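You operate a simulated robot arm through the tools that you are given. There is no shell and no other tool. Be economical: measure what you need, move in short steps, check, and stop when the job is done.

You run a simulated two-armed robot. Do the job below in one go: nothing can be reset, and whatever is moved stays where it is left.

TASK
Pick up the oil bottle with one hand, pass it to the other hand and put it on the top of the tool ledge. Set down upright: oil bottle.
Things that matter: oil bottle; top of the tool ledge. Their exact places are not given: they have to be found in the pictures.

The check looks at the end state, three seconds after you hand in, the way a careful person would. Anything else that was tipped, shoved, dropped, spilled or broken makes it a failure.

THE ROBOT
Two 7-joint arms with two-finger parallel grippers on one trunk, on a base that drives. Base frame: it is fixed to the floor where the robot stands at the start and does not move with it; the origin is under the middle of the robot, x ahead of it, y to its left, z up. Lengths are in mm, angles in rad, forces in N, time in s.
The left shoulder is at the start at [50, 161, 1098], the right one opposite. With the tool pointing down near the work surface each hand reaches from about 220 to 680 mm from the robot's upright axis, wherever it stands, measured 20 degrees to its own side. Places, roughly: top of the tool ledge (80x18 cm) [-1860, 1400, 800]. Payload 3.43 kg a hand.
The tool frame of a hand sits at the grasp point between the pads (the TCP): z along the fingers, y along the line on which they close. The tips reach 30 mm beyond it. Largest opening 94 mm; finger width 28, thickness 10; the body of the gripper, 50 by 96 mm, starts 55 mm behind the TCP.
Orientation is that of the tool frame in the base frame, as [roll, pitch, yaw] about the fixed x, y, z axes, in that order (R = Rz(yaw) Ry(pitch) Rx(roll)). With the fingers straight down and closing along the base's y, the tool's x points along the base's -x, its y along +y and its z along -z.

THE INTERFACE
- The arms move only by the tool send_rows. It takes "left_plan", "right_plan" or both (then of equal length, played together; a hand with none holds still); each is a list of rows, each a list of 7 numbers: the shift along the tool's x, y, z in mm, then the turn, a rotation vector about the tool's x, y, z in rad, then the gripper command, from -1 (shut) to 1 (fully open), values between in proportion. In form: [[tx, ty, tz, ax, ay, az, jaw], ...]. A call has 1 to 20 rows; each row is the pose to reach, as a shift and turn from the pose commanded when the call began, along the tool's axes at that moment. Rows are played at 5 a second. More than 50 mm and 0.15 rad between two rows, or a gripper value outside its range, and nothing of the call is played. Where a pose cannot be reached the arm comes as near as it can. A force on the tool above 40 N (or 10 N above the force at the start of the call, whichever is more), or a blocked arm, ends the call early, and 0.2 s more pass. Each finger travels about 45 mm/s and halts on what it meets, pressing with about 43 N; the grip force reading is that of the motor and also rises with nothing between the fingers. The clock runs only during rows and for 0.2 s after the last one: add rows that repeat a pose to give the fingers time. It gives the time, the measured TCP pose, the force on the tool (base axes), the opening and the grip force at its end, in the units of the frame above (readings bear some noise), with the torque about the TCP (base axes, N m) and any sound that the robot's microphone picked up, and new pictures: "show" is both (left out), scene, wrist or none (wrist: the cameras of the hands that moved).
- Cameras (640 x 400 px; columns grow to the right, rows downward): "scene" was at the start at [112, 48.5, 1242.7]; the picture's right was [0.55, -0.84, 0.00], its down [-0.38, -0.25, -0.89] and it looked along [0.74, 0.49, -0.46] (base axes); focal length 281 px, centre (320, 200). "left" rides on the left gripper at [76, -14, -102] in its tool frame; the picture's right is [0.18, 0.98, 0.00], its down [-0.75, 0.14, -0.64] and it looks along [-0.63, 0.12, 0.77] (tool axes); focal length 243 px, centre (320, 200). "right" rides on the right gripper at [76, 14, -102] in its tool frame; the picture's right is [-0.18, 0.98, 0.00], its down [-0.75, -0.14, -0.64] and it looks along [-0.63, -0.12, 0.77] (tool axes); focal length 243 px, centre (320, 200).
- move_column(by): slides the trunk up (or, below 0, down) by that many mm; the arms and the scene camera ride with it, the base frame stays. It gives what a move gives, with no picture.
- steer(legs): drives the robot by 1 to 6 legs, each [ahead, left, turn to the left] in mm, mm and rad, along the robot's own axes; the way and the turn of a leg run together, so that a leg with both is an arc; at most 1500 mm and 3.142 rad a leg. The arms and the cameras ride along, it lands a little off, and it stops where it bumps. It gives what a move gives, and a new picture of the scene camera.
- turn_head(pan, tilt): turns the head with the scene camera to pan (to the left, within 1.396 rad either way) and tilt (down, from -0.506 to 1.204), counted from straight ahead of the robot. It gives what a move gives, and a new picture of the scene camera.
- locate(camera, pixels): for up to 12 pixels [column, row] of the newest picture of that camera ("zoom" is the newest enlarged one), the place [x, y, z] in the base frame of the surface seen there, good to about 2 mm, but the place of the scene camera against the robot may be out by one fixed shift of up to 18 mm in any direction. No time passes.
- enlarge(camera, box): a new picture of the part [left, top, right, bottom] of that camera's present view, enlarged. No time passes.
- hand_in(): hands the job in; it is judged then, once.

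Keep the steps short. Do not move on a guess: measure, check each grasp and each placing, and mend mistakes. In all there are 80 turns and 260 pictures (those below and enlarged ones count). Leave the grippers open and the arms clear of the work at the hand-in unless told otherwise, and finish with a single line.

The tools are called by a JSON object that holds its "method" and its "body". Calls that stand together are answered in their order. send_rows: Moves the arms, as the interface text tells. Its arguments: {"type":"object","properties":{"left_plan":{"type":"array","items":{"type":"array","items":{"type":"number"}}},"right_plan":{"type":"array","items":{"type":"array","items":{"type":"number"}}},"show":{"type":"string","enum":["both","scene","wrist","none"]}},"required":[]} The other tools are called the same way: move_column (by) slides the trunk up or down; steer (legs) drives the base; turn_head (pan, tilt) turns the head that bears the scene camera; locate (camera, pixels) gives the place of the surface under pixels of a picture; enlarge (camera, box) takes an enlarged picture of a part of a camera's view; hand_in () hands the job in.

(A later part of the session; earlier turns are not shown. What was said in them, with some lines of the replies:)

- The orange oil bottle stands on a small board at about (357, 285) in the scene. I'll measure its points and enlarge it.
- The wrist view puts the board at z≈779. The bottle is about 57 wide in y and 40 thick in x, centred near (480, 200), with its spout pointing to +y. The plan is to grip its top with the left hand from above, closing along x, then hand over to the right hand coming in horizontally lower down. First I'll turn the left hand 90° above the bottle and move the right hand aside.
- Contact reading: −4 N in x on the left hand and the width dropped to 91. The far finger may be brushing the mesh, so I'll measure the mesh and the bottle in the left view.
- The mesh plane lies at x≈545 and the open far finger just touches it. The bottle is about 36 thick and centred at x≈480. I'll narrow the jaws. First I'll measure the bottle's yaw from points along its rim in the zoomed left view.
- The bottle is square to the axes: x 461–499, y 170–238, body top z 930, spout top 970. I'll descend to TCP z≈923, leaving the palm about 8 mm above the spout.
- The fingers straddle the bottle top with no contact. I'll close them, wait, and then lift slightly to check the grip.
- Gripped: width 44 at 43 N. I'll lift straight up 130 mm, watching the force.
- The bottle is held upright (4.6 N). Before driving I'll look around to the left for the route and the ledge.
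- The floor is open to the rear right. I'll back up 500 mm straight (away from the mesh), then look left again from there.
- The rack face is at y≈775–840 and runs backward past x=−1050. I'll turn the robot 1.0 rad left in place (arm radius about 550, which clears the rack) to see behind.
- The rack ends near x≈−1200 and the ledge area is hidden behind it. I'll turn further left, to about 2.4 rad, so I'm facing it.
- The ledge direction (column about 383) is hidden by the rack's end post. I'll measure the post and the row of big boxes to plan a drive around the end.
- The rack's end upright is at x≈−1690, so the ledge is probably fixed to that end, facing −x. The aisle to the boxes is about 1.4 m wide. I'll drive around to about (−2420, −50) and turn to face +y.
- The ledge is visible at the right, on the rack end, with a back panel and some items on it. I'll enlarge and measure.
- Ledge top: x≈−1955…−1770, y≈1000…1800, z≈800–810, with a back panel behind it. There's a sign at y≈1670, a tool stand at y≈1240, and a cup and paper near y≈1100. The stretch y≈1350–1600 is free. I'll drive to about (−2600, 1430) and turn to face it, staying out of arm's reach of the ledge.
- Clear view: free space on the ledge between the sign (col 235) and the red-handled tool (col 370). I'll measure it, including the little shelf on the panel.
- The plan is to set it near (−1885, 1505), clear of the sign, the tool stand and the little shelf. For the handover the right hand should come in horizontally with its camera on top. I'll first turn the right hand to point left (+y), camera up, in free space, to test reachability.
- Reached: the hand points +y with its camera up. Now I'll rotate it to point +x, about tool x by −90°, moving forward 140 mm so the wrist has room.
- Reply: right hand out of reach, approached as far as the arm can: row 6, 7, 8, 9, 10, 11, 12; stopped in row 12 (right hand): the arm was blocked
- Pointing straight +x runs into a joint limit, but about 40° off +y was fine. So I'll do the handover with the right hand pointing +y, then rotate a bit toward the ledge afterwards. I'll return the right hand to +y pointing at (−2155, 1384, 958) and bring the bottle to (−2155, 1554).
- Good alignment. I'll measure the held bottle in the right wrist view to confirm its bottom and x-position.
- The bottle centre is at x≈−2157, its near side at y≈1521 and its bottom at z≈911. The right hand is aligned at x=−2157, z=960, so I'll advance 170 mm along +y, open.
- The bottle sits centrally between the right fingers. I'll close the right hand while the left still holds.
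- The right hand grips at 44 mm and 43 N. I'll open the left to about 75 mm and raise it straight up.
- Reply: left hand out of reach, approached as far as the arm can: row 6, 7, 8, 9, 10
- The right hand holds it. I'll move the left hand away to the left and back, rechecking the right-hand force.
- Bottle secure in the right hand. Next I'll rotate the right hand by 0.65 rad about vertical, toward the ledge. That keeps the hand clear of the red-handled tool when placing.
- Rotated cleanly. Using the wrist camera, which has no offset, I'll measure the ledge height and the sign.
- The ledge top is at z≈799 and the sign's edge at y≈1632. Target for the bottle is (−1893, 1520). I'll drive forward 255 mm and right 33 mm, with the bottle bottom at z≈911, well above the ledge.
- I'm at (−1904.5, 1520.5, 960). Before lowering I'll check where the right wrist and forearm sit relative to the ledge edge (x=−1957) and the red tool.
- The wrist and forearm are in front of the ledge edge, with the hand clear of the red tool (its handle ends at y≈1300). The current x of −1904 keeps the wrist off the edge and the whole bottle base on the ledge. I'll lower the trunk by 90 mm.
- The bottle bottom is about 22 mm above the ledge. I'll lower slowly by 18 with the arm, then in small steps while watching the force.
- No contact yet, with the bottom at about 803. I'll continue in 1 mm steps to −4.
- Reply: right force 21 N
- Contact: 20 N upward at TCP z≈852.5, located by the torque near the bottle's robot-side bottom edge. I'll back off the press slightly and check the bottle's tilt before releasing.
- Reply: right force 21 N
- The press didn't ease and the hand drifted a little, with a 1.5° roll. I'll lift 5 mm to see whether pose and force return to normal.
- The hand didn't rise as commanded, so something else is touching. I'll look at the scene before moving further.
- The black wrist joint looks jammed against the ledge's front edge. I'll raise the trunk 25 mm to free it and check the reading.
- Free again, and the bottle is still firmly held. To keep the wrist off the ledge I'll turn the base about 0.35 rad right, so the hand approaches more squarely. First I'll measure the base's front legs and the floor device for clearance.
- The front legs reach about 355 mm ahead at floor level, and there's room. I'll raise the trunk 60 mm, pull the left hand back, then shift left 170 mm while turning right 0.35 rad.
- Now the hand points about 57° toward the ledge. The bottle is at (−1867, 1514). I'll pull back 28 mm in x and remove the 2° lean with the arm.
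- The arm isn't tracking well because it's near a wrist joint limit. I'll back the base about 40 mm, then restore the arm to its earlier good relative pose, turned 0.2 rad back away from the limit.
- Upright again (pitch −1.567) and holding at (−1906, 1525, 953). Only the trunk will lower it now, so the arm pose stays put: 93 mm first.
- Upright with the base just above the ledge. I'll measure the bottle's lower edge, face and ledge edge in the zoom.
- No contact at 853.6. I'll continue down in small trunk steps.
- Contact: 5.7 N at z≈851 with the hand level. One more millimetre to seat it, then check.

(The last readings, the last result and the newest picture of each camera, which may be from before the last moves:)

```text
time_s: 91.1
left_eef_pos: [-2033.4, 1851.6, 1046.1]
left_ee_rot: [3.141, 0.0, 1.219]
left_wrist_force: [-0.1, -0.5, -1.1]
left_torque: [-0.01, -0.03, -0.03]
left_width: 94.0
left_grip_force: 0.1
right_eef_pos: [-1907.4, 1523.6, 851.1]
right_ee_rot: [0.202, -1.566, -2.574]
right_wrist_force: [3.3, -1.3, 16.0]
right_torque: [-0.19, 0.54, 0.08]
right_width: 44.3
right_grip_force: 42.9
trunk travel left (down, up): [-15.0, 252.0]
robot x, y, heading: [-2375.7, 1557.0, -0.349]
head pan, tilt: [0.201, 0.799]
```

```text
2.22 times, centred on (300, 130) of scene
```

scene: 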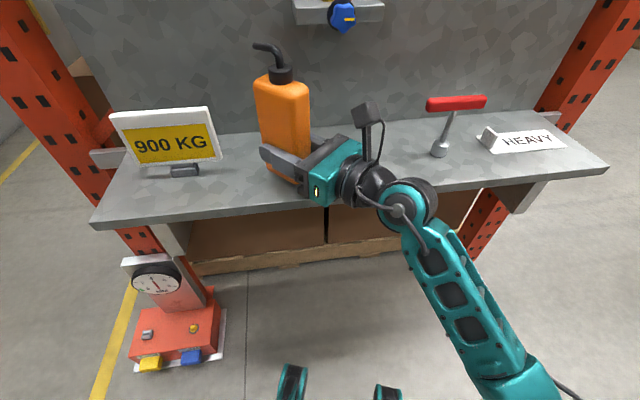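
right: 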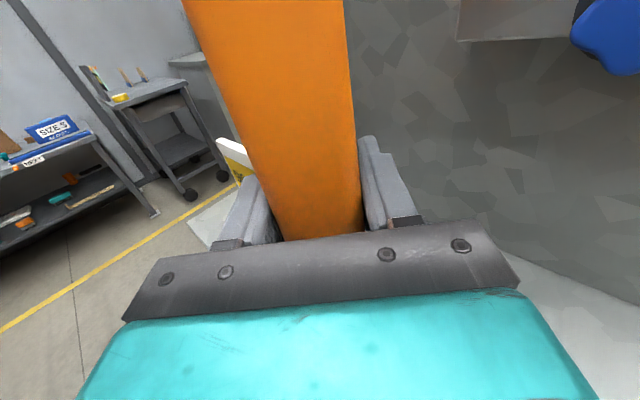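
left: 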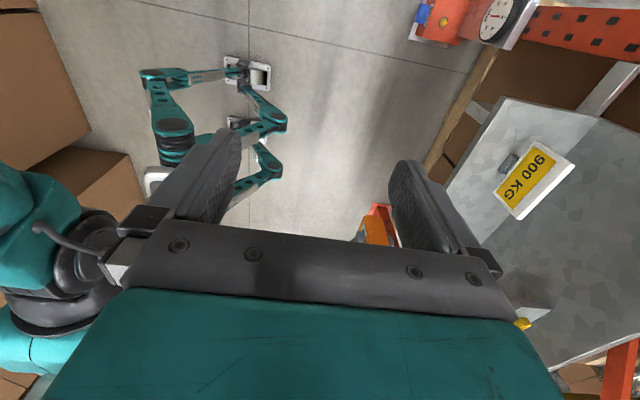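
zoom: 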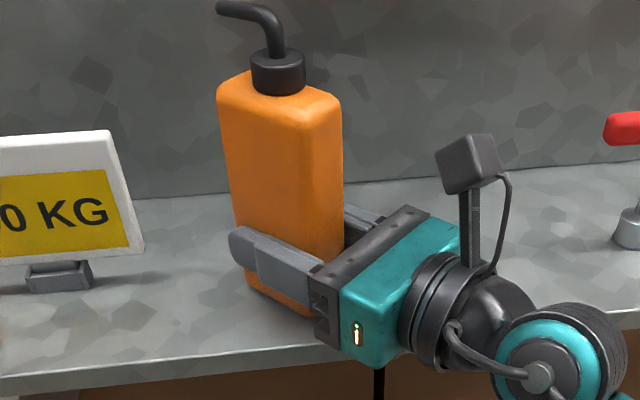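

It's seated at 16 N on the base and the bottle looks upright. I'll open the right hand gradually.

{"method": "send_rows", "body": {"right_plan": [[0.5, 0, 0, 0, 0, 0, 0.0], [0.5, 0, 0, 0, 0, 0, 0.15], [0.5, 0, 0, 0, 0, 0, 0.3], [0.5, 0, 0, 0, 0, 0, 0.45], [0.5, 0, 0, 0, 0, 0, 0.6], [0.5, 0, 0, 0, 0, 0, 0.6]], "show": "both"}}

{"method": "enlarge", "body": {"camera": "scene", "box": [220, 40, 380, 220]}}

```text
time_s: 92.5
left_eef_pos: [-2032.3, 1853.5, 1045.2]
left_ee_rot: [-3.141, 0.0, 1.22]
left_wrist_force: [0.4, -0.4, 1.2]
left_torque: [-0.02, -0.04, 0.03]
left_width: 93.9
left_grip_force: 0.2
right_eef_pos: [-1906.9, 1524.5, 849.4]
right_ee_rot: [-2.789, -1.569, 0.42]
right_wrist_force: [-0.5, 0.1, 0.1]
right_torque: [0.0, 0.0, 0.05]
right_width: 75.0
right_grip_force: 0.1
trunk travel left (down, up): [-15.0, 252.0]
robot x, y, heading: [-2376.0, 1557.0, -0.352]
head pan, tilt: [0.201, 0.799]
```

scene: 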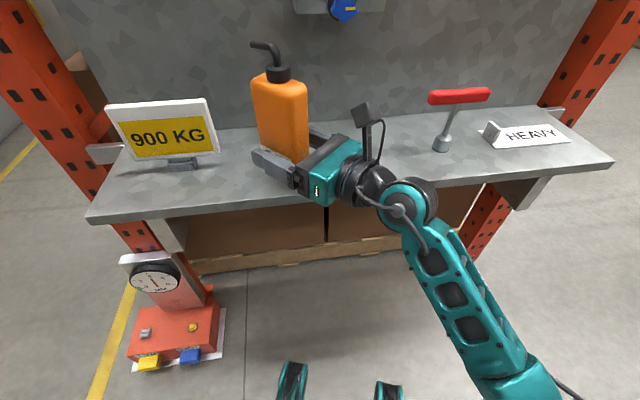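
right: 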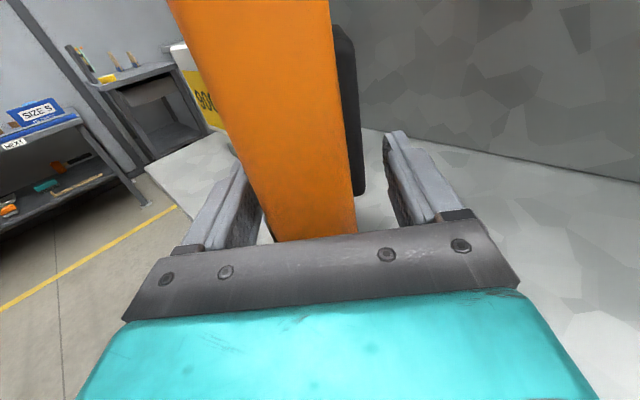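

```text
2.22 times, centred on (300, 130) of scene
```

zoom: 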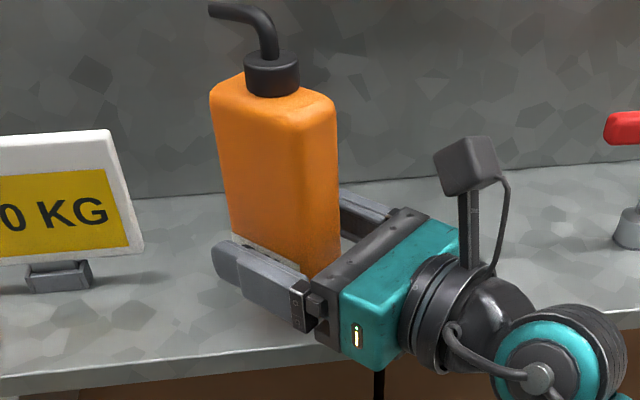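

The bottle stands on its own. I'll open fully, then back the hand straight out along its own axis.

{"method": "send_rows", "body": {"right_plan": [[0, 0, 0, 0, 0, 0, 1], [0, 0, 0, 0, 0, 0, 1], [0, 0, -10, 0, 0, 0, 1], [0, 0, -22, 0, 0, 0, 1], [0, 0, -36, 0, 0, 0, 1], [0, 0, -50, 0, 0, 0, 1], [0, 0, -50, 0, 0, 0, 1]], "show": "both"}}

```text
time_s: 94.1
left_eef_pos: [-2033.4, 1852.2, 1045.1]
left_ee_rot: [3.141, -0.001, 1.22]
left_wrist_force: [-0.2, 0.4, -0.7]
left_torque: [-0.01, 0.0, 0.03]
left_width: 94.0
left_grip_force: 0.0
right_eef_pos: [-1943.3, 1489.2, 848.3]
right_ee_rot: [-2.778, -1.571, 0.407]
right_wrist_force: [0.3, -1.4, -1.0]
right_torque: [0.02, -0.01, 0.05]
right_width: 94.0
right_grip_force: 0.0
trunk travel left (down, up): [-15.0, 252.0]
robot x, y, heading: [-2374.4, 1554.1, -0.354]
head pan, tilt: [0.201, 0.799]
```

scene: 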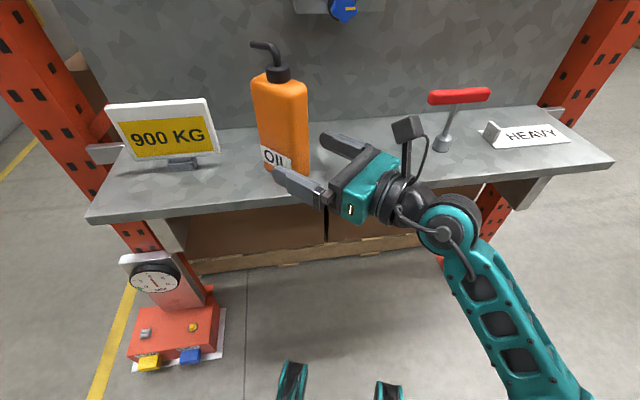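
right: 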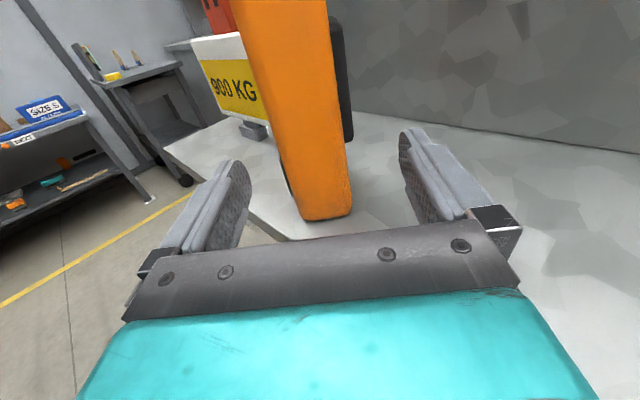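

Clear so far. I'll back the base out along the hand's axis, then straight away from the ledge.

{"method": "steer", "body": {"legs": [[-65, -135, 0], [-300, 0, 0]]}}

{"method": "enlarge", "body": {"camera": "scene", "box": [200, 0, 460, 200]}}

```text
time_s: 97.6
left_eef_pos: [-2422.0, 1849.1, 1045.1]
left_ee_rot: [3.141, 0.001, 1.222]
left_wrist_force: [-0.5, -0.4, 0.5]
left_torque: [-0.02, 0.02, 0.0]
left_width: 94.1
left_grip_force: 0.1
right_eef_pos: [-2333.4, 1487.3, 848.7]
right_ee_rot: [-2.793, -1.569, 0.423]
right_wrist_force: [0.2, 0.3, -0.8]
right_torque: [-0.01, -0.02, 0.01]
right_width: 94.3
right_grip_force: 0.0
trunk travel left (down, up): [-15.0, 252.0]
robot x, y, heading: [-2764.4, 1550.4, -0.349]
head pan, tilt: [0.201, 0.799]
```

scene: 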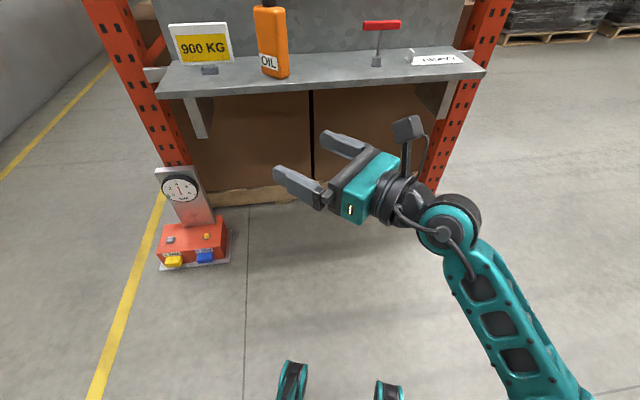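

```text
2.00 times, centred on (330, 100) of scene
```

zoom: 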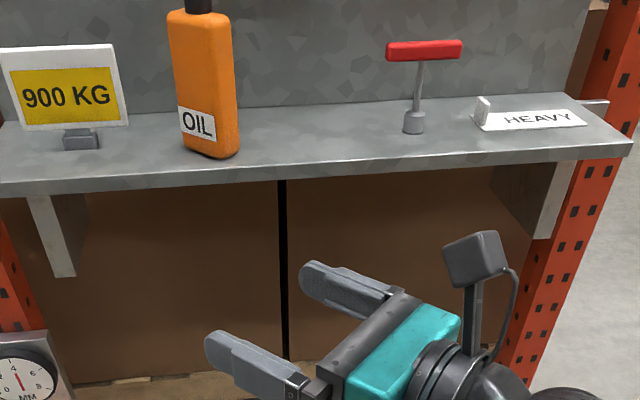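

The bottle stands upright on the ledge. The other items are untouched, both grippers are open and the arms are clear. Handing in.

{"method": "hand_in", "body": {}}

```text
The job is handed in.
```

The oil bottle was picked up with the left hand, passed to the right, and now stands upright on top of the tool ledge; the job is handed in.
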